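You operate a simulated robot arm through the tools that you are given. There is no shell and no other tool. Be economical: measure what you need, move in short steps, check, and stop when the job is done.

Carry out the task below with a simulated robot arm. There is one attempt and no reset: what you move stays moved.

JOB
Start the wet beakers drying in the short oven at 80 degrees.
Fine: from the bench to the lower shelf, pushed in; door latched, and shut before the start; the dry beaker stays.

Only the result counts: the job must be done as asked and must still hold three seconds after the hand-in. Knocking over, shifting, dropping, spilling or breaking anything else fails it.

ROBOT AND FRAMES
A 6-joint arm with a two-finger parallel gripper on a trunk, on a base that drives. Base frame: it is fixed to the floor where the robot stands at the start and does not move with it; the origin is under the middle of the robot, x ahead of it, y to its left, z up. Readings come in mm, rad, newtons and seconds.
With the tool pointing down near the work surface it reaches from about 140 to 840 mm from the robot's upright axis, wherever it stands. Its first joint turns from -2.897 to 2.897 rad. Places, roughly: black knob of the short oven [-700, 1000, 1500]; black latch handle of the short oven [-100, 1100, 1100]; door of the short oven [-700, 700, 1000]; lower shelf of the short oven [-400, 1000, 900]; lower wire shelf in the short oven [-400, 1000, 900]; power switch of the short oven [-400, 1000, 1400]; short oven [-600, 1400, 800]; silver knob of the short oven [-300, 1100, 1500]. Payload 3.91 kg.
The TCP is the grasp point between the finger pads, 30 mm short of the fingertips. In the tool frame z runs along the fingers and y along their closing line. The gripper opens to 110 mm. The fingers are 20 mm wide and 10 mm thick; the gripper's body (48 by 112 mm) begins 55 mm behind the TCP.
Orientation is that of the tool frame in the base frame, as a unit quaternion [x, y, z, w]. With the fingers straight down and closing along the base's y, the tool's x points along the base's -x, its y along +y and its z along -z.

CONTROLS
- The arm moves only by the tool move_arm. Its argument "deltas" is a list of rows, each an object of numbers (a shift or turn left out is 0, a gripper value left out holds the last): "rx", "ry", "rz": the turn, a rotation vector about the base's x, y, z in rad; "x", "y", "z": the shift along the base's x, y, z in m; "gripper": the closure, from 0 (fully open) to 1 (shut). In form: [{"rx": .., "ry": .., "rz": .., "x": .., "y": .., "z": .., "gripper": ..}, ...]. A call has 1 to 12 rows; each row is the pose to reach, as a shift and turn from the pose commanded when the call began. Each row takes 0.2 s and may step no farther than 50 mm and 0.15 rad from the row before; otherwise, or with a gripper value out of range, the whole call is refused. Where a pose cannot be reached the arm comes as near as it can. A force on the tool above 90 N (or 10 N above the force at the start of the call, whichever is more), or a blocked arm, ends the call early, and 0.2 s more pass. The fingers move at their own pace (about 108 mm/s each) and stop on an object; they squeeze with about 38 N. The grip force told is the motor's: it shows also when the fingers shut on nothing. Time passes only in rows, and 0.2 s behind the last, so rows that repeat a pose let the fingers close. The reply holds the time, the measured pose of the TCP, the force on the tool along the base axes, the opening and the grip force, in the units named above and with some noise, with the torque about the TCP (base axes, N m) and any sound that the robot's microphone picked up, and new pictures: "views" is both (left out), scene, wrist or none.
- Cameras (640 x 400 px; columns grow to the right, rows downward): "scene" is now at [-146.7, 72.4, 1495.1]; the picture's right is [0.96, -0.29, 0.00], its down [-0.22, -0.72, -0.66] and it looks along [0.19, 0.64, -0.75] (base axes); focal length 214 px, centre (320, 200). "wrist" rides on the gripper at [77, 7, -115] in the tool frame; the picture's right is [-0.09, 1.00, 0.00], its down [-0.80, -0.07, -0.59] and it looks along [-0.59, -0.05, 0.80] (tool axes); focal length 270 px, centre (320, 200). There is no depth. A picture from a camera that has moved, and an enlarged one, comes with that camera's place and axes in the base frame and with its lens.
- lift_body(by): slides the trunk up (or, below 0, down) by that many mm; the arm and the scene camera ride with it, the base frame stays. It gives what a move gives, with no picture.
- roll_base(legs): drives the robot by 1 to 6 legs, each [ahead, left, turn to the left] in mm, mm and rad, along the robot's own axes; the way and the turn of a leg run together, so that a leg with both is an arc; at most 1500 mm and 3.142 rad a leg. The arm and the cameras ride along, it lands a little off, and it stops where it bumps. It gives what a move gives, and a new picture of the scene camera.
- aim_head(pan, tilt): turns the head with the scene camera to pan (to the left, within 1.501 rad either way) and tilt (down, from -0.506 to 1.204), counted from straight ahead of the robot. It gives what a move gives, and a new picture of the scene camera.
- zoom(camera, box): a new picture of the part [left, top, right, bottom] of that camera's present view, enlarged. It takes no simulated time.
- hand_in(): hands the job in; it is judged then, once.

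Work in short steps. Places have to be worked out from the pictures, the camera data and where the tool is seen: move nearer, look again, correct. Check each grasp and each placing, and mend what went wrong. You have 120 turns and 260 pictures in all, those below and enlarged ones among them. Open the gripper and draw the arm clear of the work before you hand the job in, unless the task says otherwise; then end with one line.

The tools are called after "Request:" by a JSON object that holds its "fn" and its "kwargs". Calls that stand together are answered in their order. move_arm: Moves the arm, as the interface text tells. Its arguments: {"type":"object","properties":{"deltas":{"type":"array"},"views":{"type":"string","enum":["both","scene","wrist","none"]}},"required":["deltas"]} The other tools are called the same way: lift_body (by) slides the trunk up or down; roll_base (legs) drives the base; aim_head (pan, tilt) turns the head that bears the scene camera; zoom (camera, box) takes an enlarged picture of a part of a camera's view; hand_in () hands the job in.

At the start:

```text
clock: 0.0
tool_pos: [-108.6, 423.5, 1001.0]
ee_rot: [0.0, 1.0, 0.0, 0.0]
wrist_force: [-0.1, 1.1, -0.4]
ft_torque: [0.0, 0.02, -0.01]
width: 110.0
grip_force: 0.1
trunk travel left (down, up): [-450.0, 90.0]
robot x, y, heading: [3.4, 1.4, -0.002]
head pan, tilt: [1.276, 0.845]
```

scene: 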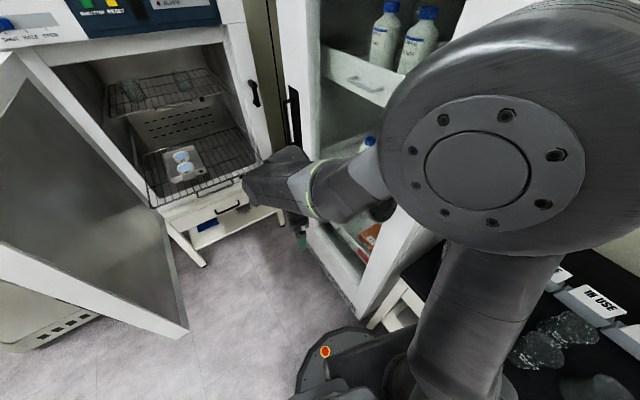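
wrist: 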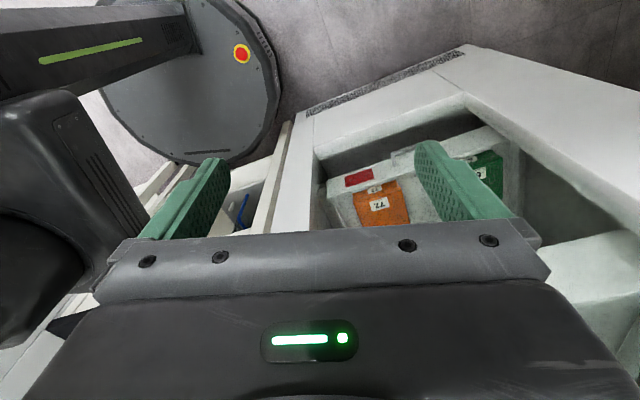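

The oven stands open at left, and the bench with beakers seems to be at the right. I'll look around with the head first.

Request:
{"fn": "aim_head", "kwargs": {"pan": 1.4, "tilt": 0.3}}

Request:
{"fn": "aim_head", "kwargs": {"pan": 0.2, "tilt": 0.8}}

Request:
{"fn": "aim_head", "kwargs": {"pan": -0.8, "tilt": 0.7}}

```text
clock: 1.0
tool_pos: [-107.8, 425.3, 1000.2]
ee_rot: [0.0, 1.0, -0.001, 0.0]
wrist_force: [0.7, -1.0, 0.3]
ft_torque: [0.02, 0.03, -0.01]
width: 110.0
grip_force: 0.0
trunk travel left (down, up): [-450.0, 90.0]
robot x, y, heading: [-0.0, -1.4, -0.001]
head pan, tilt: [1.4, 0.3]
camera scene: at [-153.6, 89.3, 1543.0], right [0.99, -0.17, 0.0], down [-0.05, -0.29, -0.95], along [0.16, 0.94, -0.3], focal length 214 px, centre (320, 200)
```

scene: 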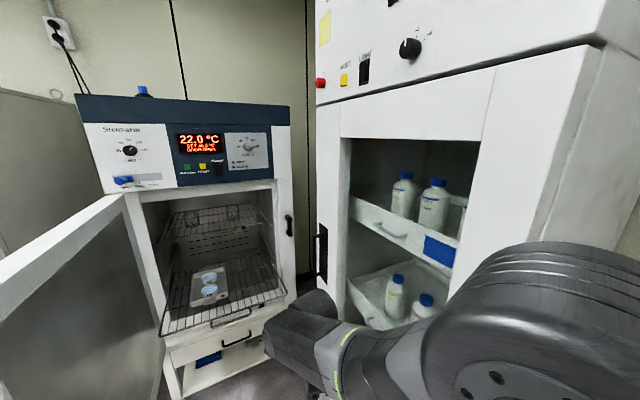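

```text
clock: 2.4
tool_pos: [-108.2, 422.4, 999.6]
ee_rot: [0.0, 1.0, 0.0, 0.0]
wrist_force: [-1.3, -0.5, 0.5]
ft_torque: [0.02, -0.01, 0.0]
width: 109.8
grip_force: 0.0
trunk travel left (down, up): [-450.0, 90.0]
robot x, y, heading: [0.9, 1.7, -0.006]
head pan, tilt: [0.201, 0.799]
camera scene: at [-90.5, 13.5, 1498.8], right [0.2, -0.98, 0.0], down [-0.7, -0.14, -0.7], along [0.68, 0.14, -0.72], focal length 214 px, centre (320, 200)
```

scene: 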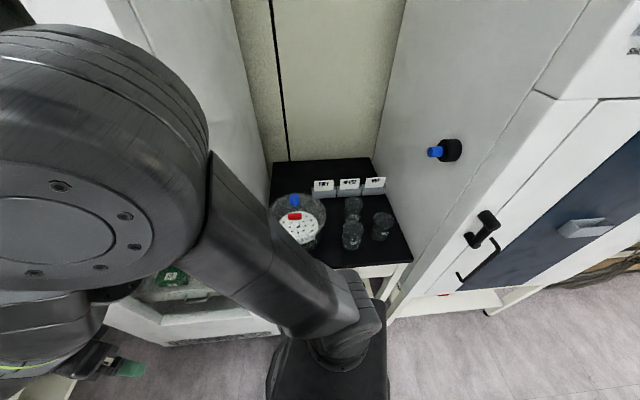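

```text
clock: 3.6
tool_pos: [-107.6, 423.7, 1000.2]
ee_rot: [0.0, 1.0, 0.001, 0.001]
wrist_force: [-0.6, -0.5, 1.1]
ft_torque: [-0.03, -0.02, 0.01]
width: 110.2
grip_force: 0.0
trunk travel left (down, up): [-450.0, 90.0]
robot x, y, heading: [-0.5, 0.1, -0.0]
head pan, tilt: [-0.799, 0.7]
camera scene: at [-110.2, -63.5, 1507.0], right [-0.72, -0.7, 0.0], down [-0.45, 0.46, -0.76], along [0.53, -0.55, -0.64], focal length 214 px, centre (320, 200)
```

scene: 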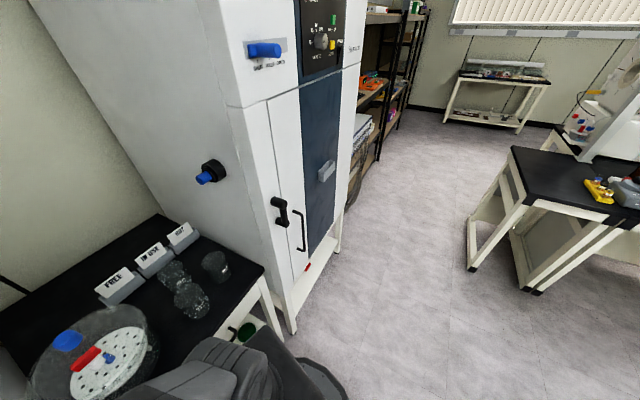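

The bench ahead has a desiccator, three labels and three beakers. Zoom to read the labels and beakers.

Request:
{"fn": "zoom", "kwargs": {"camera": "scene", "box": [60, 200, 300, 350]}}

Request:
{"fn": "aim_head", "kwargs": {"pan": 1.45, "tilt": 0.35}}

Request:
{"fn": "zoom", "kwargs": {"camera": "scene", "box": [90, 70, 330, 220]}}

Request:
{"fn": "zoom", "kwargs": {"camera": "scene", "box": [150, 160, 350, 360]}}

```text
2.67 times, centred on (180, 275) of scene
camera zoom: at [-110.2, -63.5, 1507.0], right [-0.72, -0.7, 0.0], down [-0.45, 0.46, -0.76], along [0.53, -0.55, -0.64], focal length 572 px, centre (693, 0)
```

zoom: 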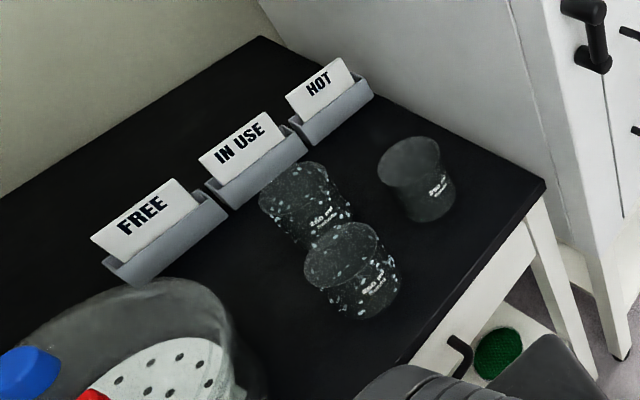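

```text
clock: 5.7
tool_pos: [-108.5, 424.8, 1001.0]
ee_rot: [0.0, 1.0, 0.0, 0.0]
wrist_force: [0.7, -0.3, 0.0]
ft_torque: [0.01, -0.02, -0.03]
width: 110.2
grip_force: 0.0
trunk travel left (down, up): [-450.0, 90.0]
robot x, y, heading: [1.2, -1.6, 0.0]
head pan, tilt: [1.45, 0.351]
camera scene: at [-158.3, 89.8, 1538.4], right [0.99, -0.12, 0.0], down [-0.04, -0.34, -0.94], along [0.11, 0.93, -0.34], focal length 214 px, centre (320, 200)
```

scene: 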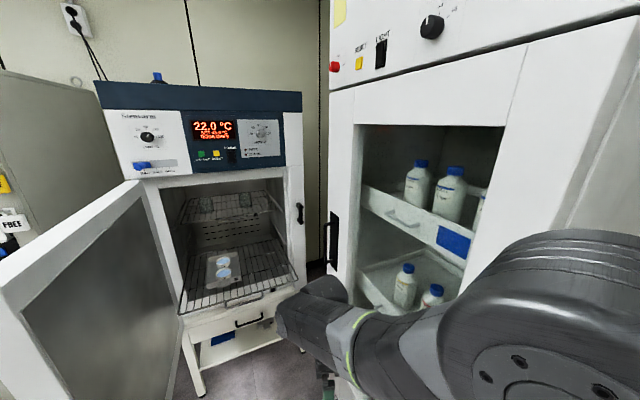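

```text
2.67 times, centred on (210, 145) of scene
camera zoom: at [-158.3, 89.8, 1538.4], right [0.99, -0.12, 0.0], down [-0.04, -0.34, -0.94], along [0.11, 0.93, -0.34], focal length 572 px, centre (613, 347)
```

zoom: 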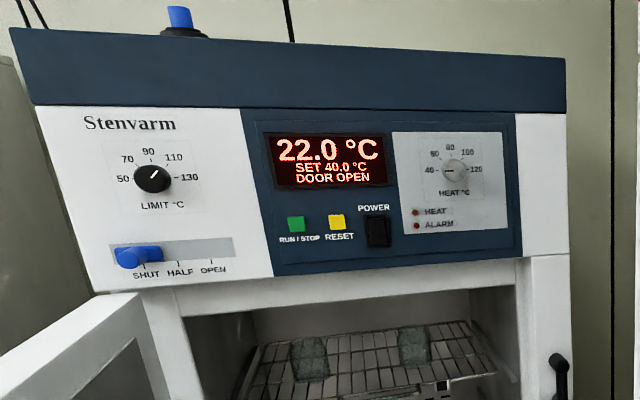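

```text
2.00 times, centred on (250, 260) of scene
camera zoom: at [-158.3, 89.8, 1538.4], right [0.99, -0.12, 0.0], down [-0.04, -0.34, -0.94], along [0.11, 0.93, -0.34], focal length 429 px, centre (460, 80)
```

zoom: 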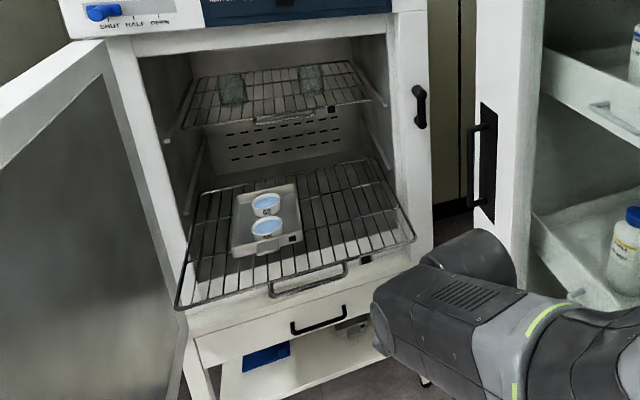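

Two beakers with droplets are wet, and the clear one at about (418,-105) is dry; the wet ones are near (360,4) and (485,16). I'll swing the arm inward and around to above the bench, watching the result.

Request:
{"fn": "move_arm", "kwargs": {"deltas": [{"x": 0.02, "y": -0.04, "z": 0.02}, {"x": 0.04, "y": -0.07, "z": 0.05}, {"x": 0.07, "y": -0.09, "z": 0.08}, {"x": 0.11, "y": -0.1, "z": 0.1}, {"x": 0.15, "y": -0.11, "z": 0.12}, {"x": 0.19, "y": -0.13, "z": 0.13}, {"x": 0.23, "y": -0.15, "z": 0.14}, {"x": 0.27, "y": -0.175, "z": 0.14}, {"x": 0.31, "y": -0.2, "z": 0.14}, {"x": 0.34, "y": -0.24, "z": 0.14}, {"x": 0.36, "y": -0.28, "z": 0.14}, {"x": 0.38, "y": -0.32, "z": 0.14}], "views": "none"}}

Request:
{"fn": "aim_head", "kwargs": {"pan": 0.0, "tilt": 0.8}}

```text
clock: 7.6
tool_pos: [141.0, 259.4, 1141.0]
ee_rot: [-0.019, 1.0, 0.003, -0.004]
wrist_force: [-48.6, 4.9, 3.3]
ft_torque: [-0.26, -4.96, 2.82]
width: 109.9
grip_force: 0.1
trunk travel left (down, up): [-450.0, 90.0]
robot x, y, heading: [-2.6, 0.4, 0.014]
head pan, tilt: [1.45, 0.351]
stopped in row 9: the force on the tool passed its limit (the readings are from after the stop); the commanded pose is now the measured one
```

```text
clock: 9.2
tool_pos: [140.5, 258.3, 1139.0]
ee_rot: [-0.016, 1.0, 0.001, -0.003]
wrist_force: [-72.7, 10.7, 3.0]
ft_torque: [-0.98, -7.43, 4.23]
width: 109.9
grip_force: 0.2
trunk travel left (down, up): [-450.0, 90.0]
robot x, y, heading: [-4.5, -0.5, 0.006]
head pan, tilt: [0.0, 0.799]
camera scene: at [-103.3, -1.0, 1497.9], right [0.01, -1.0, 0.0], down [-0.71, 0.0, -0.7], along [0.7, 0.0, -0.71], focal length 214 px, centre (320, 200)
```

scene: 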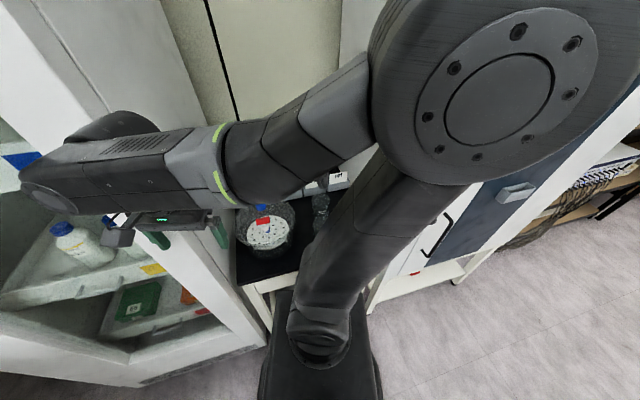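

The tool is pressing into the cabinet front. I back the arm off, then drive the robot back to get swing room.

Request:
{"fn": "move_arm", "kwargs": {"deltas": [{"x": -0.04, "y": -0.01}, {"x": -0.07, "y": -0.03}], "views": "none"}}

Request:
{"fn": "roll_base", "kwargs": {"legs": [[-200, 0, 0]]}}

```text
clock: 9.8
tool_pos: [82.2, 226.4, 1137.1]
ee_rot: [-0.011, 1.0, 0.002, -0.006]
wrist_force: [-0.2, -0.2, 0.1]
ft_torque: [-0.01, 0.03, -0.02]
width: 109.7
grip_force: 0.0
trunk travel left (down, up): [-450.0, 90.0]
robot x, y, heading: [-2.3, 0.6, 0.001]
head pan, tilt: [0.0, 0.799]
```

```text
clock: 11.3
tool_pos: [-117.0, 227.7, 1137.4]
ee_rot: [-0.011, 1.0, 0.003, -0.006]
wrist_force: [-0.5, -0.2, -0.4]
ft_torque: [0.05, -0.03, 0.04]
width: 110.0
grip_force: 0.0
trunk travel left (down, up): [-450.0, 90.0]
robot x, y, heading: [-202.5, -2.9, -0.0]
head pan, tilt: [0.0, 0.799]
camera scene: at [-288.1, -3.4, 1498.7], right [0.0, -1.0, 0.0], down [-0.72, 0.0, -0.7], along [0.7, 0.0, -0.72], focal length 214 px, centre (320, 200)
```

scene: 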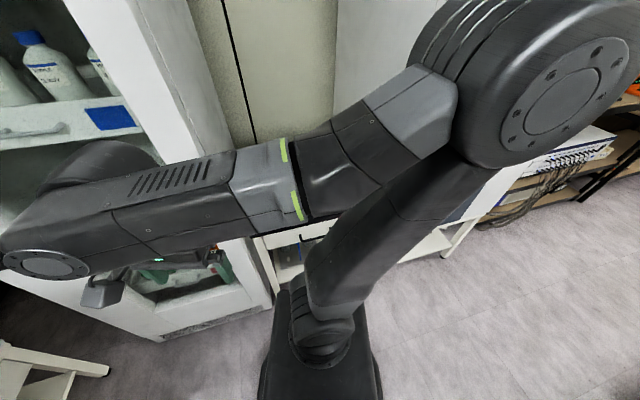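

Clear now. I swing the tool round to ahead of the robot with small y before extending.

Request:
{"fn": "move_arm", "kwargs": {"deltas": [{"x": 0.02, "y": -0.03}, {"x": 0.045, "y": -0.06}, {"x": 0.07, "y": -0.095}, {"x": 0.095, "y": -0.13}, {"x": 0.125, "y": -0.16}, {"x": 0.16, "y": -0.19}, {"x": 0.2, "y": -0.21}, {"x": 0.24, "y": -0.22}, {"x": 0.28, "y": -0.225}, {"x": 0.32, "y": -0.225}], "views": "both"}}

```text
clock: 13.5
tool_pos: [203.8, 0.1, 1135.5]
ee_rot: [-0.012, 1.0, 0.003, -0.006]
wrist_force: [-0.1, -0.2, -1.1]
ft_torque: [-0.02, -0.02, 0.0]
width: 110.3
grip_force: 0.1
trunk travel left (down, up): [-450.0, 90.0]
robot x, y, heading: [-196.1, -1.0, -0.004]
head pan, tilt: [0.0, 0.799]
camera scene: at [-286.4, -3.3, 1498.8], right [0.0, -1.0, 0.0], down [-0.72, 0.0, -0.7], along [0.7, 0.0, -0.72], focal length 214 px, centre (320, 200)
camera wrist: at [128.9, 5.6, 1251.5], right [0.06, 1.0, 0.0], down [0.81, -0.05, 0.58], along [0.58, -0.03, -0.81], focal length 270 px, centre (320, 200)
```

scene: 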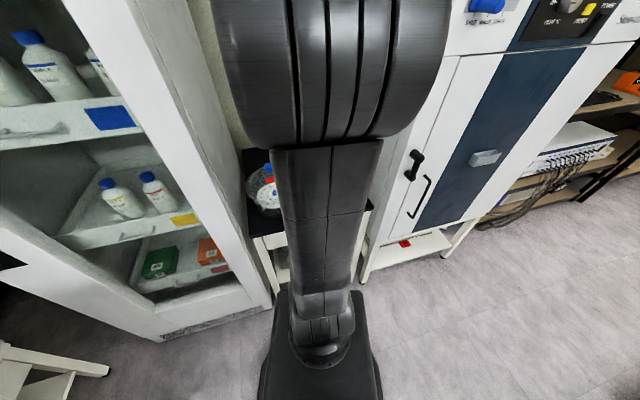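
wrist: 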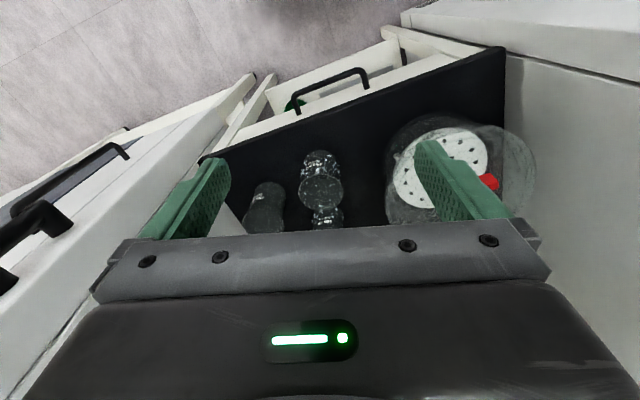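

I zoom to locate the beakers precisely in the wrist view.

Request:
{"fn": "zoom", "kwargs": {"camera": "wrist", "box": [220, 120, 420, 245]}}

```text
3.20 times, centred on (320, 182) of wrist
camera zoom: at [128.9, 5.6, 1251.5], right [0.06, 1.0, 0.0], down [0.81, -0.05, 0.58], along [0.58, -0.03, -0.81], focal length 865 px, centre (320, 256)
```

zoom: 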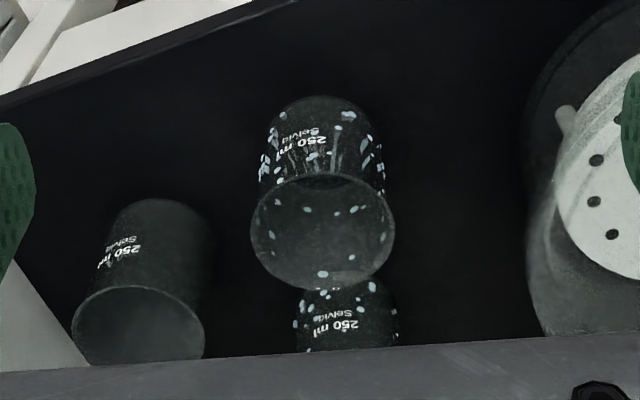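

B centre is about (370,-6), A about (508,5), 72 mm wide. I move above B and descend partway.

Request:
{"fn": "move_arm", "kwargs": {"deltas": [{"x": 0.045, "y": -0.002}, {"x": 0.09, "y": -0.004}, {"x": 0.135, "y": -0.006}, {"x": 0.166, "y": -0.006, "z": -0.03}, {"x": 0.166, "y": -0.006, "z": -0.08}, {"x": 0.166, "y": -0.006, "z": -0.12}, {"x": 0.166, "y": -0.006, "z": -0.16}], "views": "both"}}

```text
clock: 15.1
tool_pos: [368.7, -4.1, 974.8]
ee_rot: [-0.012, 1.0, 0.003, -0.006]
wrist_force: [-0.5, -0.5, 0.2]
ft_torque: [0.01, 0.0, 0.0]
width: 110.1
grip_force: 0.2
trunk travel left (down, up): [-450.0, 90.0]
robot x, y, heading: [-200.0, -0.4, -0.002]
head pan, tilt: [0.0, 0.799]
camera scene: at [-286.7, -3.3, 1498.8], right [0.0, -1.0, 0.0], down [-0.72, 0.0, -0.7], along [0.7, 0.0, -0.72], focal length 214 px, centre (320, 200)
camera wrist: at [294.4, 0.4, 1090.6], right [0.06, 1.0, 0.0], down [0.81, -0.05, 0.58], along [0.58, -0.03, -0.81], focal length 270 px, centre (320, 200)
```

scene: 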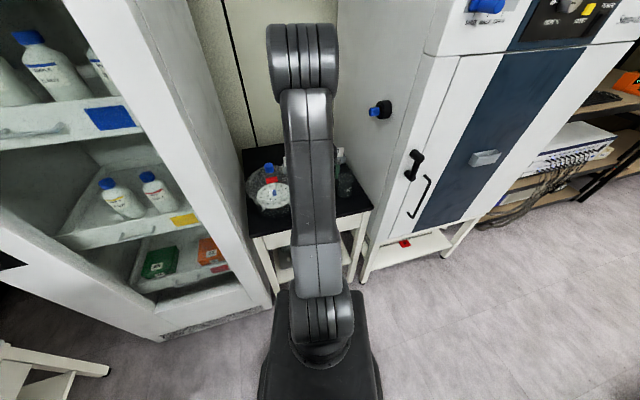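
wrist: 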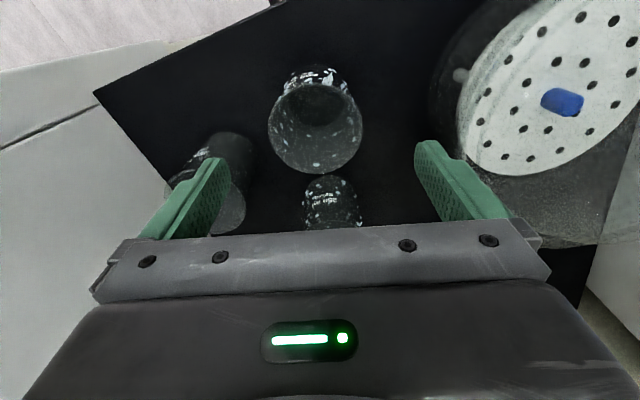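

Aligned over B. I descend to grip height and close.

Request:
{"fn": "move_arm", "kwargs": {"deltas": [{"y": -0.003, "z": -0.04}, {"y": -0.003, "z": -0.08}, {"y": -0.003, "z": -0.118}, {"y": -0.003, "z": -0.118, "gripper": 1}, {"y": -0.003, "z": -0.118, "gripper": 1}, {"y": -0.003, "z": -0.118, "gripper": 1}], "views": "wrist"}}

```text
clock: 16.5
tool_pos: [369.8, -6.4, 856.9]
ee_rot: [-0.012, 1.0, 0.002, -0.007]
wrist_force: [-0.8, 0.5, 1.0]
ft_torque: [-0.04, 0.0, 0.01]
width: 65.5
grip_force: 38.2
trunk travel left (down, up): [-450.0, 90.0]
robot x, y, heading: [-195.7, -2.7, 0.003]
head pan, tilt: [0.0, 0.799]
camera wrist: at [292.7, -2.4, 972.3], right [0.06, 1.0, 0.0], down [0.81, -0.05, 0.58], along [0.58, -0.03, -0.81], focal length 270 px, centre (320, 200)
```

wrist: 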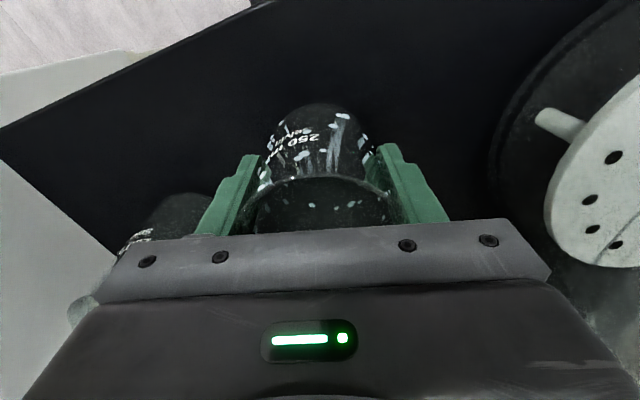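

B is gripped (65.5 mm). Lift it straight up and retract toward the robot.

Request:
{"fn": "move_arm", "kwargs": {"deltas": [{"z": 0.04}, {"z": 0.09}, {"z": 0.14}, {"z": 0.19}, {"z": 0.24}, {"x": -0.05, "z": 0.27}, {"x": -0.1, "z": 0.28}, {"x": -0.15, "z": 0.28}, {"x": -0.2, "z": 0.28}, {"x": -0.25, "z": 0.28}], "views": "wrist"}}

Request:
{"fn": "aim_head", "kwargs": {"pan": 1.45, "tilt": 0.6}}

```text
refused: row 6 steps farther than a row can; nothing moved
```

```text
clock: 18.1
tool_pos: [369.4, -6.6, 856.1]
ee_rot: [-0.012, 1.0, 0.003, -0.007]
wrist_force: [0.4, 1.1, -0.2]
ft_torque: [-0.06, 0.02, 0.01]
width: 65.3
grip_force: 38.3
trunk travel left (down, up): [-450.0, 90.0]
robot x, y, heading: [-199.3, -2.6, -0.005]
head pan, tilt: [1.45, 0.6]
camera scene: at [-357.3, 84.2, 1515.6], right [0.99, -0.12, 0.0], down [-0.07, -0.56, -0.82], along [0.1, 0.82, -0.57], focal length 214 px, centre (320, 200)
```

scene: 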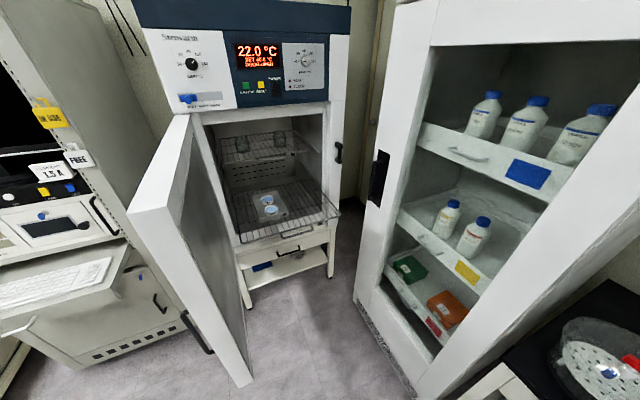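

The step was too large; meanwhile this view of the oven is clear, so I zoom to measure it and lift with legal steps.

Request:
{"fn": "zoom", "kwargs": {"camera": "scene", "box": [190, 110, 350, 270]}}

Request:
{"fn": "zoom", "kwargs": {"camera": "scene", "box": [150, 20, 350, 120]}}

Request:
{"fn": "move_arm", "kwargs": {"deltas": [{"z": 0.04}, {"z": 0.09}, {"z": 0.14}, {"z": 0.19}, {"z": 0.24}, {"x": -0.03, "z": 0.27}, {"x": -0.075, "z": 0.28}, {"x": -0.12, "z": 0.28}, {"x": -0.165, "z": 0.28}, {"x": -0.21, "z": 0.28}, {"x": -0.25, "z": 0.28}], "views": "wrist"}}

```text
2.50 times, centred on (270, 190) of scene
camera zoom: at [-357.3, 84.2, 1515.6], right [0.99, -0.12, 0.0], down [-0.07, -0.56, -0.82], along [0.1, 0.82, -0.57], focal length 536 px, centre (445, 225)
```

zoom: 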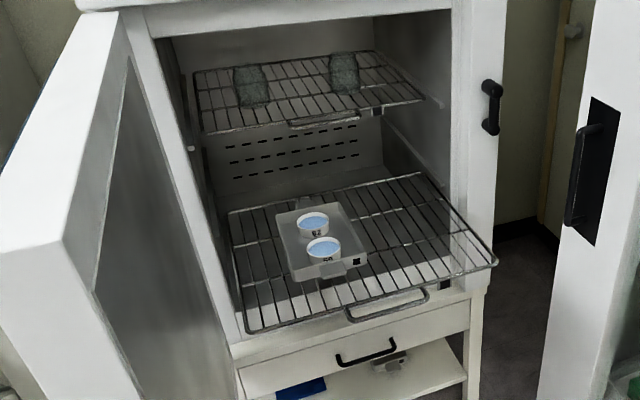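

```text
3.20 times, centred on (250, 70) of scene
camera zoom: at [-357.3, 84.2, 1515.6], right [0.99, -0.12, 0.0], down [-0.07, -0.56, -0.82], along [0.1, 0.82, -0.57], focal length 686 px, centre (544, 616)
```

zoom: 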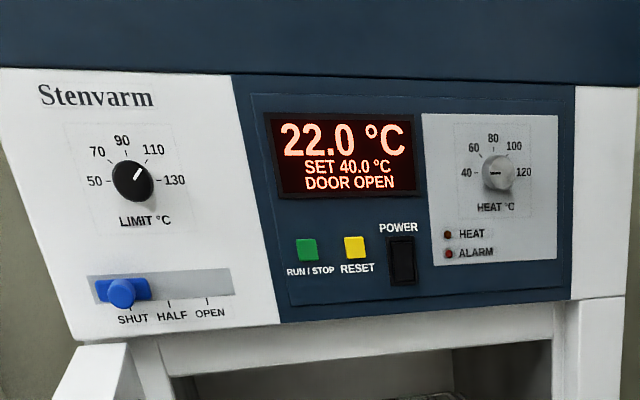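

```text
clock: 20.5
tool_pos: [119.3, -5.7, 1138.8]
ee_rot: [-0.011, 1.0, 0.002, -0.006]
wrist_force: [-0.7, 0.6, -0.9]
ft_torque: [-0.03, 0.01, 0.01]
width: 65.3
grip_force: 38.0
trunk travel left (down, up): [-450.0, 90.0]
robot x, y, heading: [-197.7, -2.5, 0.004]
head pan, tilt: [1.45, 0.6]
camera wrist: at [43.1, -1.9, 1253.2], right [0.06, 1.0, 0.0], down [0.81, -0.05, 0.58], along [0.58, -0.03, -0.81], focal length 270 px, centre (320, 200)
```

wrist: 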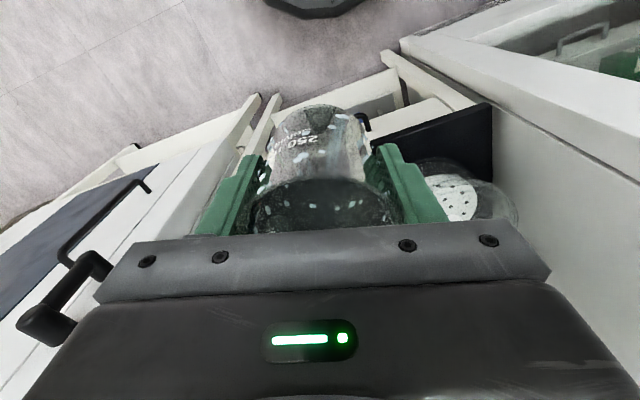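

Lift is good. The shelf sticks out of the oven about 250 mm and its right part is free. I turn to face the oven (heading ~1.85), keeping the arm short, then move nearer.

Request:
{"fn": "roll_base", "kwargs": {"legs": [[0, 0, 1.85]]}}

Request:
{"fn": "aim_head", "kwargs": {"pan": 0.0, "tilt": 0.6}}

```text
clock: 25.4
tool_pos: [-279.3, 308.2, 1138.0]
ee_rot: [0.804, -0.595, 0.005, 0.006]
wrist_force: [-0.4, -0.7, -1.1]
ft_torque: [0.05, -0.02, 0.0]
width: 64.8
grip_force: 38.2
trunk travel left (down, up): [-450.0, 90.0]
robot x, y, heading: [-199.6, -1.9, 1.844]
head pan, tilt: [1.45, 0.6]
camera scene: at [-239.1, -180.4, 1515.6], right [-0.15, 0.99, 0.0], down [0.56, 0.09, -0.83], along [-0.82, -0.13, -0.56], focal length 214 px, centre (320, 200)
```

scene: 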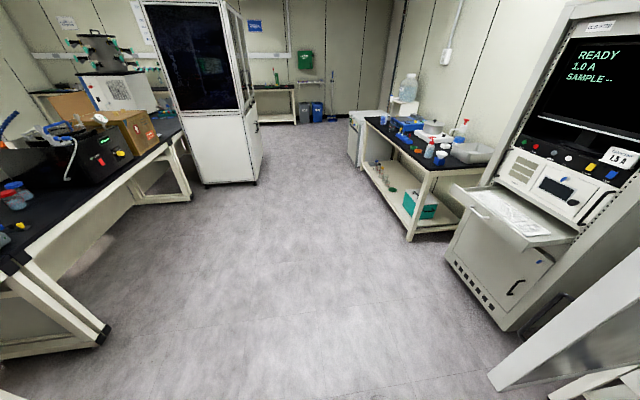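

```text
clock: 26.9
tool_pos: [-279.7, 307.4, 1137.8]
ee_rot: [0.804, -0.594, 0.005, 0.008]
wrist_force: [-0.2, -0.1, -0.6]
ft_torque: [-0.07, 0.02, 0.0]
width: 64.7
grip_force: 38.4
trunk travel left (down, up): [-450.0, 90.0]
robot x, y, heading: [-196.7, -2.5, 1.847]
head pan, tilt: [0.0, 0.6]
camera scene: at [-241.5, -162.7, 1520.3], right [0.04, 1.0, 0.0], down [0.52, -0.02, -0.85], along [-0.85, 0.04, -0.52], focal length 214 px, centre (320, 200)
```

scene: 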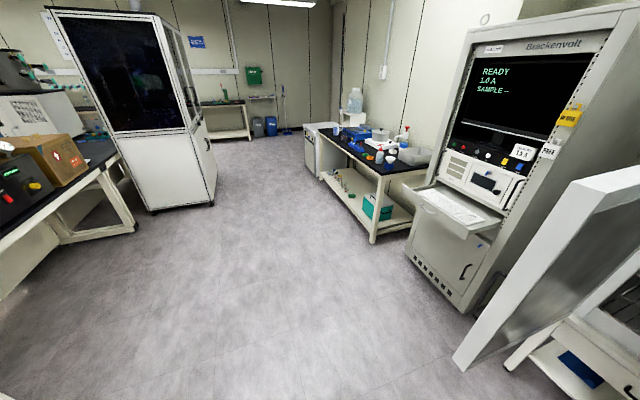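

The head looks not to have settled; I drive the planned leg and look again.

Request:
{"fn": "roll_base", "kwargs": {"legs": [[320, -126, 0]]}}

Request:
{"fn": "aim_head", "kwargs": {"pan": 0.35, "tilt": 0.7}}

```text
clock: 29.2
tool_pos: [-243.9, 654.8, 1136.7]
ee_rot: [0.805, -0.593, 0.005, 0.007]
wrist_force: [-0.1, 0.1, 0.0]
ft_torque: [-0.05, 0.02, 0.0]
width: 64.9
grip_force: 37.8
trunk travel left (down, up): [-450.0, 90.0]
robot x, y, heading: [-160.7, 347.3, 1.842]
head pan, tilt: [0.0, 0.6]
camera scene: at [-205.0, 186.2, 1521.9], right [0.06, 1.0, 0.0], down [0.51, -0.03, -0.86], along [-0.86, 0.05, -0.51], focal length 214 px, centre (320, 200)
```

scene: 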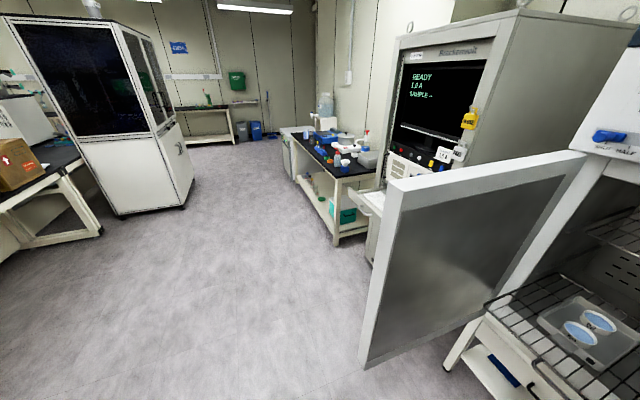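

```text
clock: 30.0
tool_pos: [-243.6, 655.3, 1138.2]
ee_rot: [0.805, -0.593, 0.005, 0.007]
wrist_force: [-0.9, 0.3, -1.2]
ft_torque: [0.0, -0.03, 0.0]
width: 64.8
grip_force: 37.6
trunk travel left (down, up): [-450.0, 90.0]
robot x, y, heading: [-162.6, 344.8, 1.849]
head pan, tilt: [0.351, 0.7]
camera scene: at [-205.0, 185.9, 1521.8], right [0.06, 1.0, 0.0], down [0.51, -0.03, -0.86], along [-0.86, 0.05, -0.51], focal length 214 px, centre (320, 200)
```

scene: 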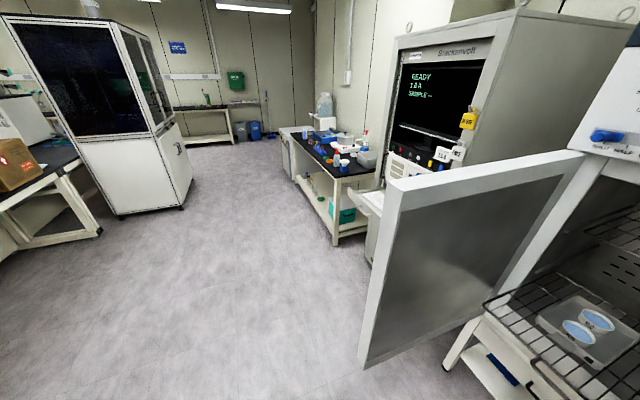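

The head seems blocked by the folded elbow. I extend the arm toward a point above the shelf's front part, staying high, which frees the head.

Request:
{"fn": "move_arm", "kwargs": {"deltas": [{"x": -0.008, "y": 0.045}, {"x": -0.016, "y": 0.09}, {"x": -0.024, "y": 0.135}, {"x": -0.032, "y": 0.175}, {"x": -0.038, "y": 0.21}], "views": "wrist"}}

Request:
{"fn": "aim_head", "kwargs": {"pan": 0.45, "tilt": 0.7}}

```text
clock: 31.2
tool_pos: [-280.4, 864.4, 1134.8]
ee_rot: [0.805, -0.594, 0.005, 0.008]
wrist_force: [0.1, 0.1, -0.9]
ft_torque: [0.03, -0.01, 0.02]
width: 65.1
grip_force: 37.7
trunk travel left (down, up): [-450.0, 90.0]
robot x, y, heading: [-159.0, 346.5, 1.85]
head pan, tilt: [0.351, 0.7]
camera wrist: at [-264.9, 791.6, 1251.4], right [-0.98, -0.21, 0.0], down [-0.17, 0.8, 0.58], along [-0.12, 0.57, -0.81], focal length 270 px, centre (320, 200)
```

wrist: 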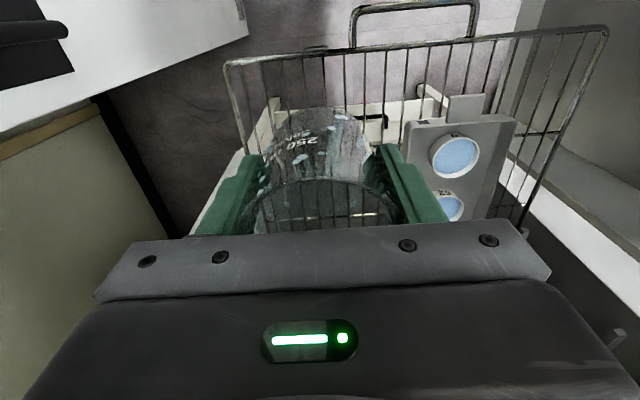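

```text
clock: 31.9
tool_pos: [-281.1, 863.9, 1137.2]
ee_rot: [0.805, -0.593, 0.005, 0.007]
wrist_force: [-0.6, -1.0, -1.4]
ft_torque: [-0.06, 0.0, 0.0]
width: 64.9
grip_force: 38.1
trunk travel left (down, up): [-450.0, 90.0]
robot x, y, heading: [-161.9, 344.8, 1.849]
head pan, tilt: [0.45, 0.7]
camera scene: at [-171.4, 244.4, 1507.0], right [0.75, 0.66, 0.0], down [0.43, -0.48, -0.76], along [-0.51, 0.57, -0.64], focal length 214 px, centre (320, 200)
```

scene: 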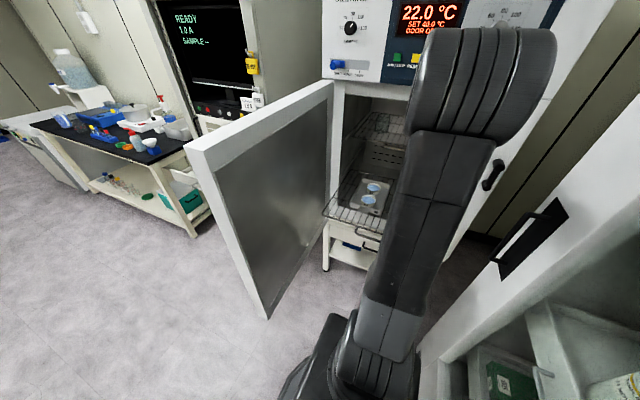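

From both cameras the shelf is at z≈870 with front corners (-603,741) and (-161,872). I place this beaker at the deeper spot (-310,984), going there while lowering.

Request:
{"fn": "move_arm", "kwargs": {"deltas": [{"x": -0.007, "y": 0.03, "z": -0.03}, {"x": -0.014, "y": 0.06, "z": -0.06}, {"x": -0.021, "y": 0.09, "z": -0.09}, {"x": -0.029, "y": 0.12, "z": -0.12}, {"x": -0.029, "y": 0.12, "z": -0.15}], "views": "both"}}

```text
clock: 33.1
tool_pos: [-313.6, 986.5, 985.5]
ee_rot: [0.805, -0.593, 0.005, 0.006]
wrist_force: [0.3, -0.4, -0.9]
ft_torque: [0.02, -0.03, -0.02]
width: 64.5
grip_force: 37.7
trunk travel left (down, up): [-450.0, 90.0]
robot x, y, heading: [-164.8, 346.8, 1.848]
head pan, tilt: [0.45, 0.7]
camera scene: at [-171.5, 244.6, 1507.1], right [0.75, 0.66, 0.0], down [0.43, -0.48, -0.76], along [-0.51, 0.57, -0.64], focal length 214 px, centre (320, 200)
camera wrist: at [-296.2, 912.8, 1101.0], right [-0.98, -0.21, 0.0], down [-0.17, 0.8, 0.58], along [-0.12, 0.57, -0.81], focal length 270 px, centre (320, 200)
```

scene: 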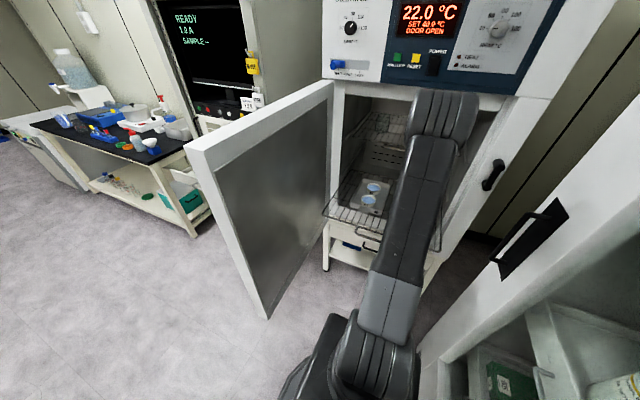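
wrist: 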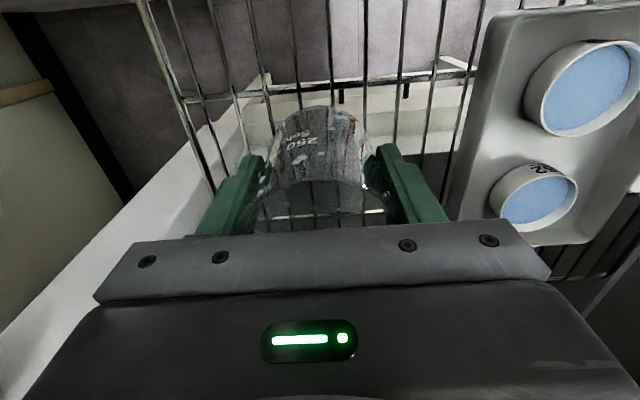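

Well placed over free shelf. I lower gently toward contact, expected near TCP z≈928.

Request:
{"fn": "move_arm", "kwargs": {"deltas": [{"z": -0.02}, {"z": -0.035}, {"z": -0.045}, {"z": -0.05}], "views": "wrist"}}

```text
clock: 34.1
tool_pos: [-309.7, 984.8, 935.6]
ee_rot: [0.805, -0.593, 0.005, 0.006]
wrist_force: [0.4, -0.2, -1.1]
ft_torque: [0.0, 0.0, -0.01]
width: 64.8
grip_force: 38.0
trunk travel left (down, up): [-450.0, 90.0]
robot x, y, heading: [-161.1, 345.4, 1.845]
head pan, tilt: [0.45, 0.7]
camera wrist: at [-293.6, 911.5, 1052.7], right [-0.98, -0.21, 0.0], down [-0.17, 0.8, 0.58], along [-0.12, 0.57, -0.81], focal length 270 px, centre (320, 200)
```

wrist: 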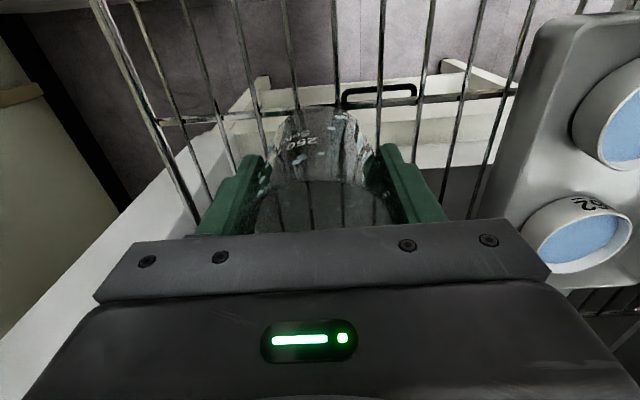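

No contact yet; lower in small steps.

Request:
{"fn": "move_arm", "kwargs": {"deltas": [{"z": -0.005}, {"z": -0.009}, {"z": -0.012}], "views": "none"}}

Request:
{"fn": "move_arm", "kwargs": {"deltas": [{"z": -0.003}, {"z": -0.006}], "views": "none"}}

```text
clock: 34.9
tool_pos: [-309.8, 985.7, 927.1]
ee_rot: [0.805, -0.593, 0.003, 0.005]
wrist_force: [0.4, 1.5, 20.1]
ft_torque: [0.15, -0.22, 0.0]
width: 65.0
grip_force: 38.0
trunk travel left (down, up): [-450.0, 90.0]
robot x, y, heading: [-162.4, 346.4, 1.843]
head pan, tilt: [0.45, 0.7]
```

```text
clock: 35.5
tool_pos: [-310.3, 984.2, 920.1]
ee_rot: [0.805, -0.594, 0.004, 0.006]
wrist_force: [2.5, 3.1, 19.2]
ft_torque: [0.0, -0.23, 0.01]
width: 64.6
grip_force: 38.0
trunk travel left (down, up): [-450.0, 90.0]
robot x, y, heading: [-160.0, 345.6, 1.844]
head pan, tilt: [0.45, 0.7]
```

Contact (about 20 N up). I ease up slightly and open the gripper.

Request:
{"fn": "move_arm", "kwargs": {"deltas": [{"z": 0.001}, {"z": 0.001, "gripper": 0.6}, {"z": 0.001, "gripper": 0}, {"z": 0.001, "gripper": 0}, {"z": 0.001, "gripper": 0}], "views": "wrist"}}

```text
clock: 36.7
tool_pos: [-310.6, 986.3, 919.8]
ee_rot: [0.805, -0.593, 0.005, 0.007]
wrist_force: [-0.8, -0.6, 0.1]
ft_torque: [0.01, 0.0, 0.0]
width: 110.2
grip_force: 0.2
trunk travel left (down, up): [-450.0, 90.0]
robot x, y, heading: [-162.1, 349.1, 1.846]
head pan, tilt: [0.45, 0.7]
camera wrist: at [-294.2, 911.7, 1035.5], right [-0.98, -0.21, 0.0], down [-0.17, 0.8, 0.58], along [-0.12, 0.57, -0.81], focal length 270 px, centre (320, 200)
```

wrist: 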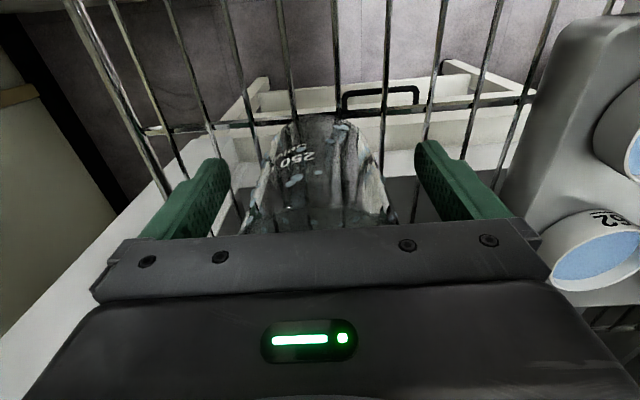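

It stands on the shelf. Raise straight up, then retract over the way I came.

Request:
{"fn": "move_arm", "kwargs": {"deltas": [{"z": 0.04}, {"z": 0.08}, {"z": 0.12}, {"x": 0.007, "y": -0.025, "z": 0.155}, {"x": 0.014, "y": -0.055, "z": 0.185}, {"x": 0.021, "y": -0.09, "z": 0.215}, {"x": 0.03, "y": -0.13, "z": 0.217}, {"x": 0.04, "y": -0.17, "z": 0.217}, {"x": 0.05, "y": -0.21, "z": 0.217}], "views": "wrist"}}

```text
clock: 38.7
tool_pos: [-262.9, 775.5, 1139.6]
ee_rot: [0.806, -0.592, 0.004, 0.007]
wrist_force: [0.5, 0.4, -0.2]
ft_torque: [-0.01, 0.02, 0.0]
width: 109.8
grip_force: 0.0
trunk travel left (down, up): [-450.0, 90.0]
robot x, y, heading: [-163.0, 347.8, 1.848]
head pan, tilt: [0.45, 0.7]
camera wrist: at [-246.1, 700.9, 1255.7], right [-0.98, -0.21, 0.0], down [-0.17, 0.8, 0.58], along [-0.12, 0.57, -0.81], focal length 270 px, centre (320, 200)
```

wrist: 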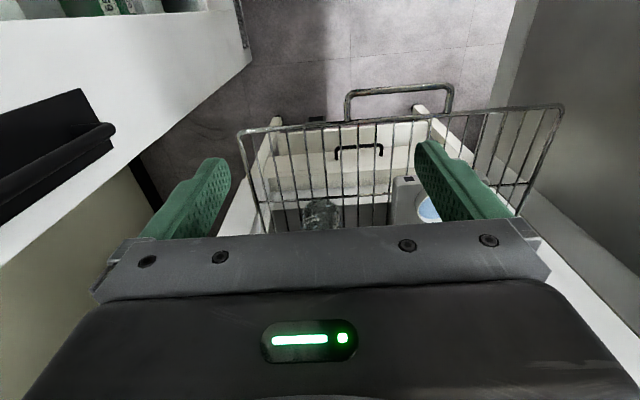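

Beaker stands well. I retract a little, then drive the same way back and turn toward the bench.

Request:
{"fn": "move_arm", "kwargs": {"deltas": [{"x": 0.012, "y": -0.04}, {"x": 0.022, "y": -0.08}], "views": "none"}}

Request:
{"fn": "roll_base", "kwargs": {"legs": [[-330, 126, 0], [0, 0, -1.848]]}}

Request:
{"fn": "aim_head", "kwargs": {"pan": -0.2, "tilt": 0.7}}

```text
clock: 39.3
tool_pos: [-237.2, 694.9, 1138.1]
ee_rot: [0.805, -0.593, 0.005, 0.007]
wrist_force: [-0.2, 0.2, 0.2]
ft_torque: [0.02, 0.01, 0.0]
width: 110.1
grip_force: 0.0
trunk travel left (down, up): [-450.0, 90.0]
robot x, y, heading: [-162.7, 350.3, 1.841]
head pan, tilt: [0.45, 0.7]
```

```text
clock: 46.0
tool_pos: [161.5, -23.3, 1138.6]
ee_rot: [-0.015, 1.0, 0.002, -0.008]
wrist_force: [-0.2, -0.7, -0.6]
ft_torque: [0.01, -0.03, 0.01]
width: 110.0
grip_force: 0.0
trunk travel left (down, up): [-450.0, 90.0]
robot x, y, heading: [-192.8, -6.6, 0.006]
head pan, tilt: [0.45, 0.7]
camera scene: at [-287.8, 29.8, 1507.0], right [0.44, -0.9, 0.0], down [-0.58, -0.28, -0.76], along [0.69, 0.34, -0.64], focal length 214 px, centre (320, 200)
```

scene: 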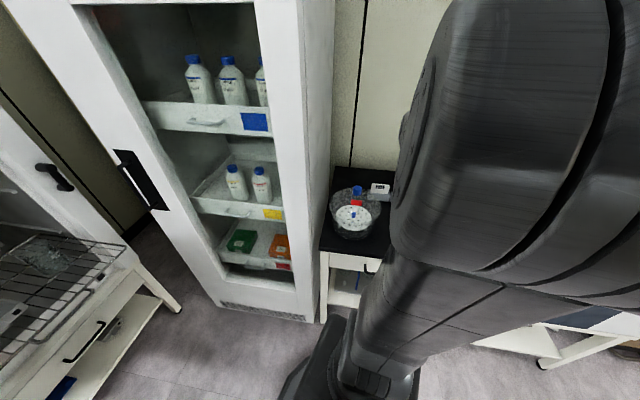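

```text
clock: 47.0
tool_pos: [162.8, -23.8, 1138.6]
ee_rot: [-0.016, 1.0, 0.002, -0.009]
wrist_force: [0.1, -0.3, 0.0]
ft_torque: [0.04, 0.03, 0.01]
width: 110.0
grip_force: 0.1
trunk travel left (down, up): [-450.0, 90.0]
robot x, y, heading: [-194.5, -7.0, 0.009]
head pan, tilt: [-0.201, 0.7]
camera scene: at [-280.6, -24.0, 1507.0], right [-0.19, -0.98, 0.0], down [-0.63, 0.12, -0.76], along [0.75, -0.15, -0.64], focal length 214 px, centre (320, 200)
```

scene: 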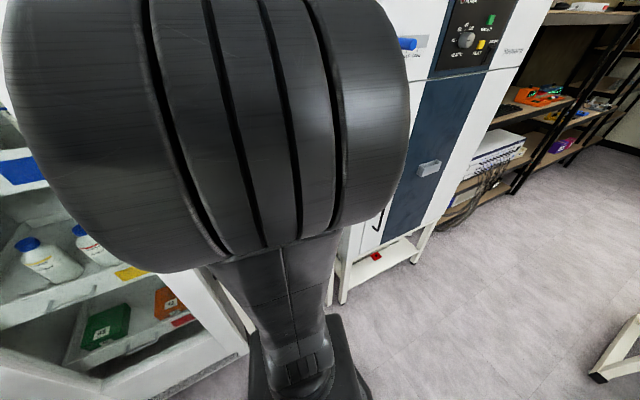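

Now extend toward A at height and look with the wrist camera.

Request:
{"fn": "move_arm", "kwargs": {"deltas": [{"x": 0.045, "y": 0.005}, {"x": 0.09, "y": 0.01}, {"x": 0.135, "y": 0.015}, {"x": 0.18, "y": 0.02}, {"x": 0.225, "y": 0.024}, {"x": 0.27, "y": 0.027}], "views": "wrist"}}

Request:
{"fn": "zoom", "kwargs": {"camera": "wrist", "box": [180, 80, 460, 255]}}

```text
clock: 48.4
tool_pos: [432.3, 6.0, 1140.0]
ee_rot: [-0.015, 1.0, 0.003, -0.008]
wrist_force: [0.6, -0.5, -0.2]
ft_torque: [-0.03, 0.01, -0.01]
width: 110.1
grip_force: 0.1
trunk travel left (down, up): [-450.0, 90.0]
robot x, y, heading: [-197.6, -3.9, 0.011]
head pan, tilt: [-0.201, 0.7]
camera wrist: at [356.3, 10.1, 1254.8], right [0.06, 1.0, 0.0], down [0.81, -0.05, 0.58], along [0.58, -0.03, -0.81], focal length 270 px, centre (320, 200)
```

wrist: 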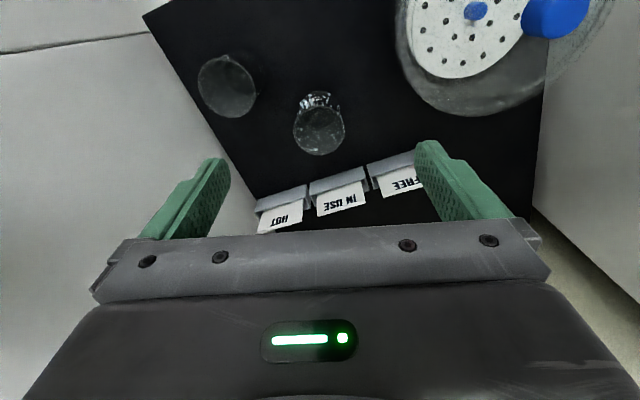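

```text
2.29 times, centred on (320, 168) of wrist
camera zoom: at [356.3, 10.1, 1254.8], right [0.06, 1.0, 0.0], down [0.81, -0.05, 0.58], along [0.58, -0.03, -0.81], focal length 618 px, centre (320, 274)
```

zoom: 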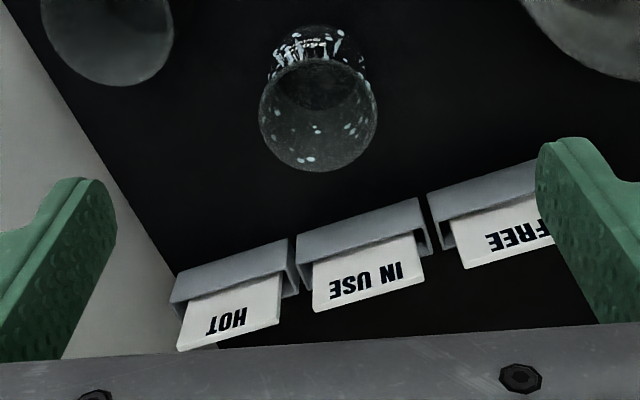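

A's centre is (495,2). I go above and descend to the same grip height as before.

Request:
{"fn": "move_arm", "kwargs": {"deltas": [{"x": 0.035, "y": -0.003, "z": -0.03}, {"x": 0.063, "y": -0.004, "z": -0.07}, {"x": 0.063, "y": -0.004, "z": -0.115}, {"x": 0.063, "y": -0.004, "z": -0.16}], "views": "wrist"}}

```text
clock: 49.4
tool_pos: [492.9, 2.5, 979.3]
ee_rot: [-0.015, 1.0, 0.003, -0.008]
wrist_force: [-0.1, 0.1, -0.4]
ft_torque: [0.01, 0.0, -0.01]
width: 109.9
grip_force: 0.2
trunk travel left (down, up): [-450.0, 90.0]
robot x, y, heading: [-195.5, -1.7, 0.007]
head pan, tilt: [-0.201, 0.7]
camera wrist: at [416.0, 5.3, 1093.7], right [0.06, 1.0, 0.0], down [0.81, -0.05, 0.58], along [0.58, -0.03, -0.81], focal length 270 px, centre (320, 200)
```

wrist: 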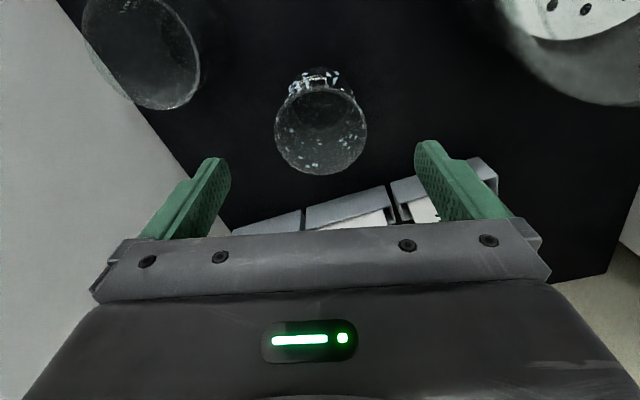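

Aligned like last time; descend and grip.

Request:
{"fn": "move_arm", "kwargs": {"deltas": [{"z": -0.04}, {"z": -0.08}, {"z": -0.119}, {"z": -0.119, "gripper": 1}, {"z": -0.119, "gripper": 1}, {"z": -0.119, "gripper": 1}], "views": "wrist"}}

```text
clock: 50.8
tool_pos: [494.9, 1.6, 861.1]
ee_rot: [-0.015, 1.0, 0.003, -0.009]
wrist_force: [1.0, 0.2, 0.0]
ft_torque: [0.03, -0.03, 0.04]
width: 68.9
grip_force: 38.0
trunk travel left (down, up): [-450.0, 90.0]
robot x, y, heading: [-194.8, -7.8, 0.005]
head pan, tilt: [-0.201, 0.7]
camera wrist: at [419.8, 5.5, 975.8], right [0.06, 1.0, 0.0], down [0.81, -0.05, 0.58], along [0.58, -0.03, -0.81], focal length 270 px, centre (320, 200)
```

wrist: 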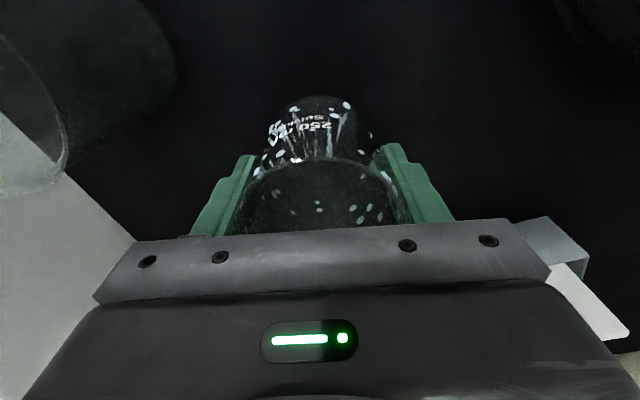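

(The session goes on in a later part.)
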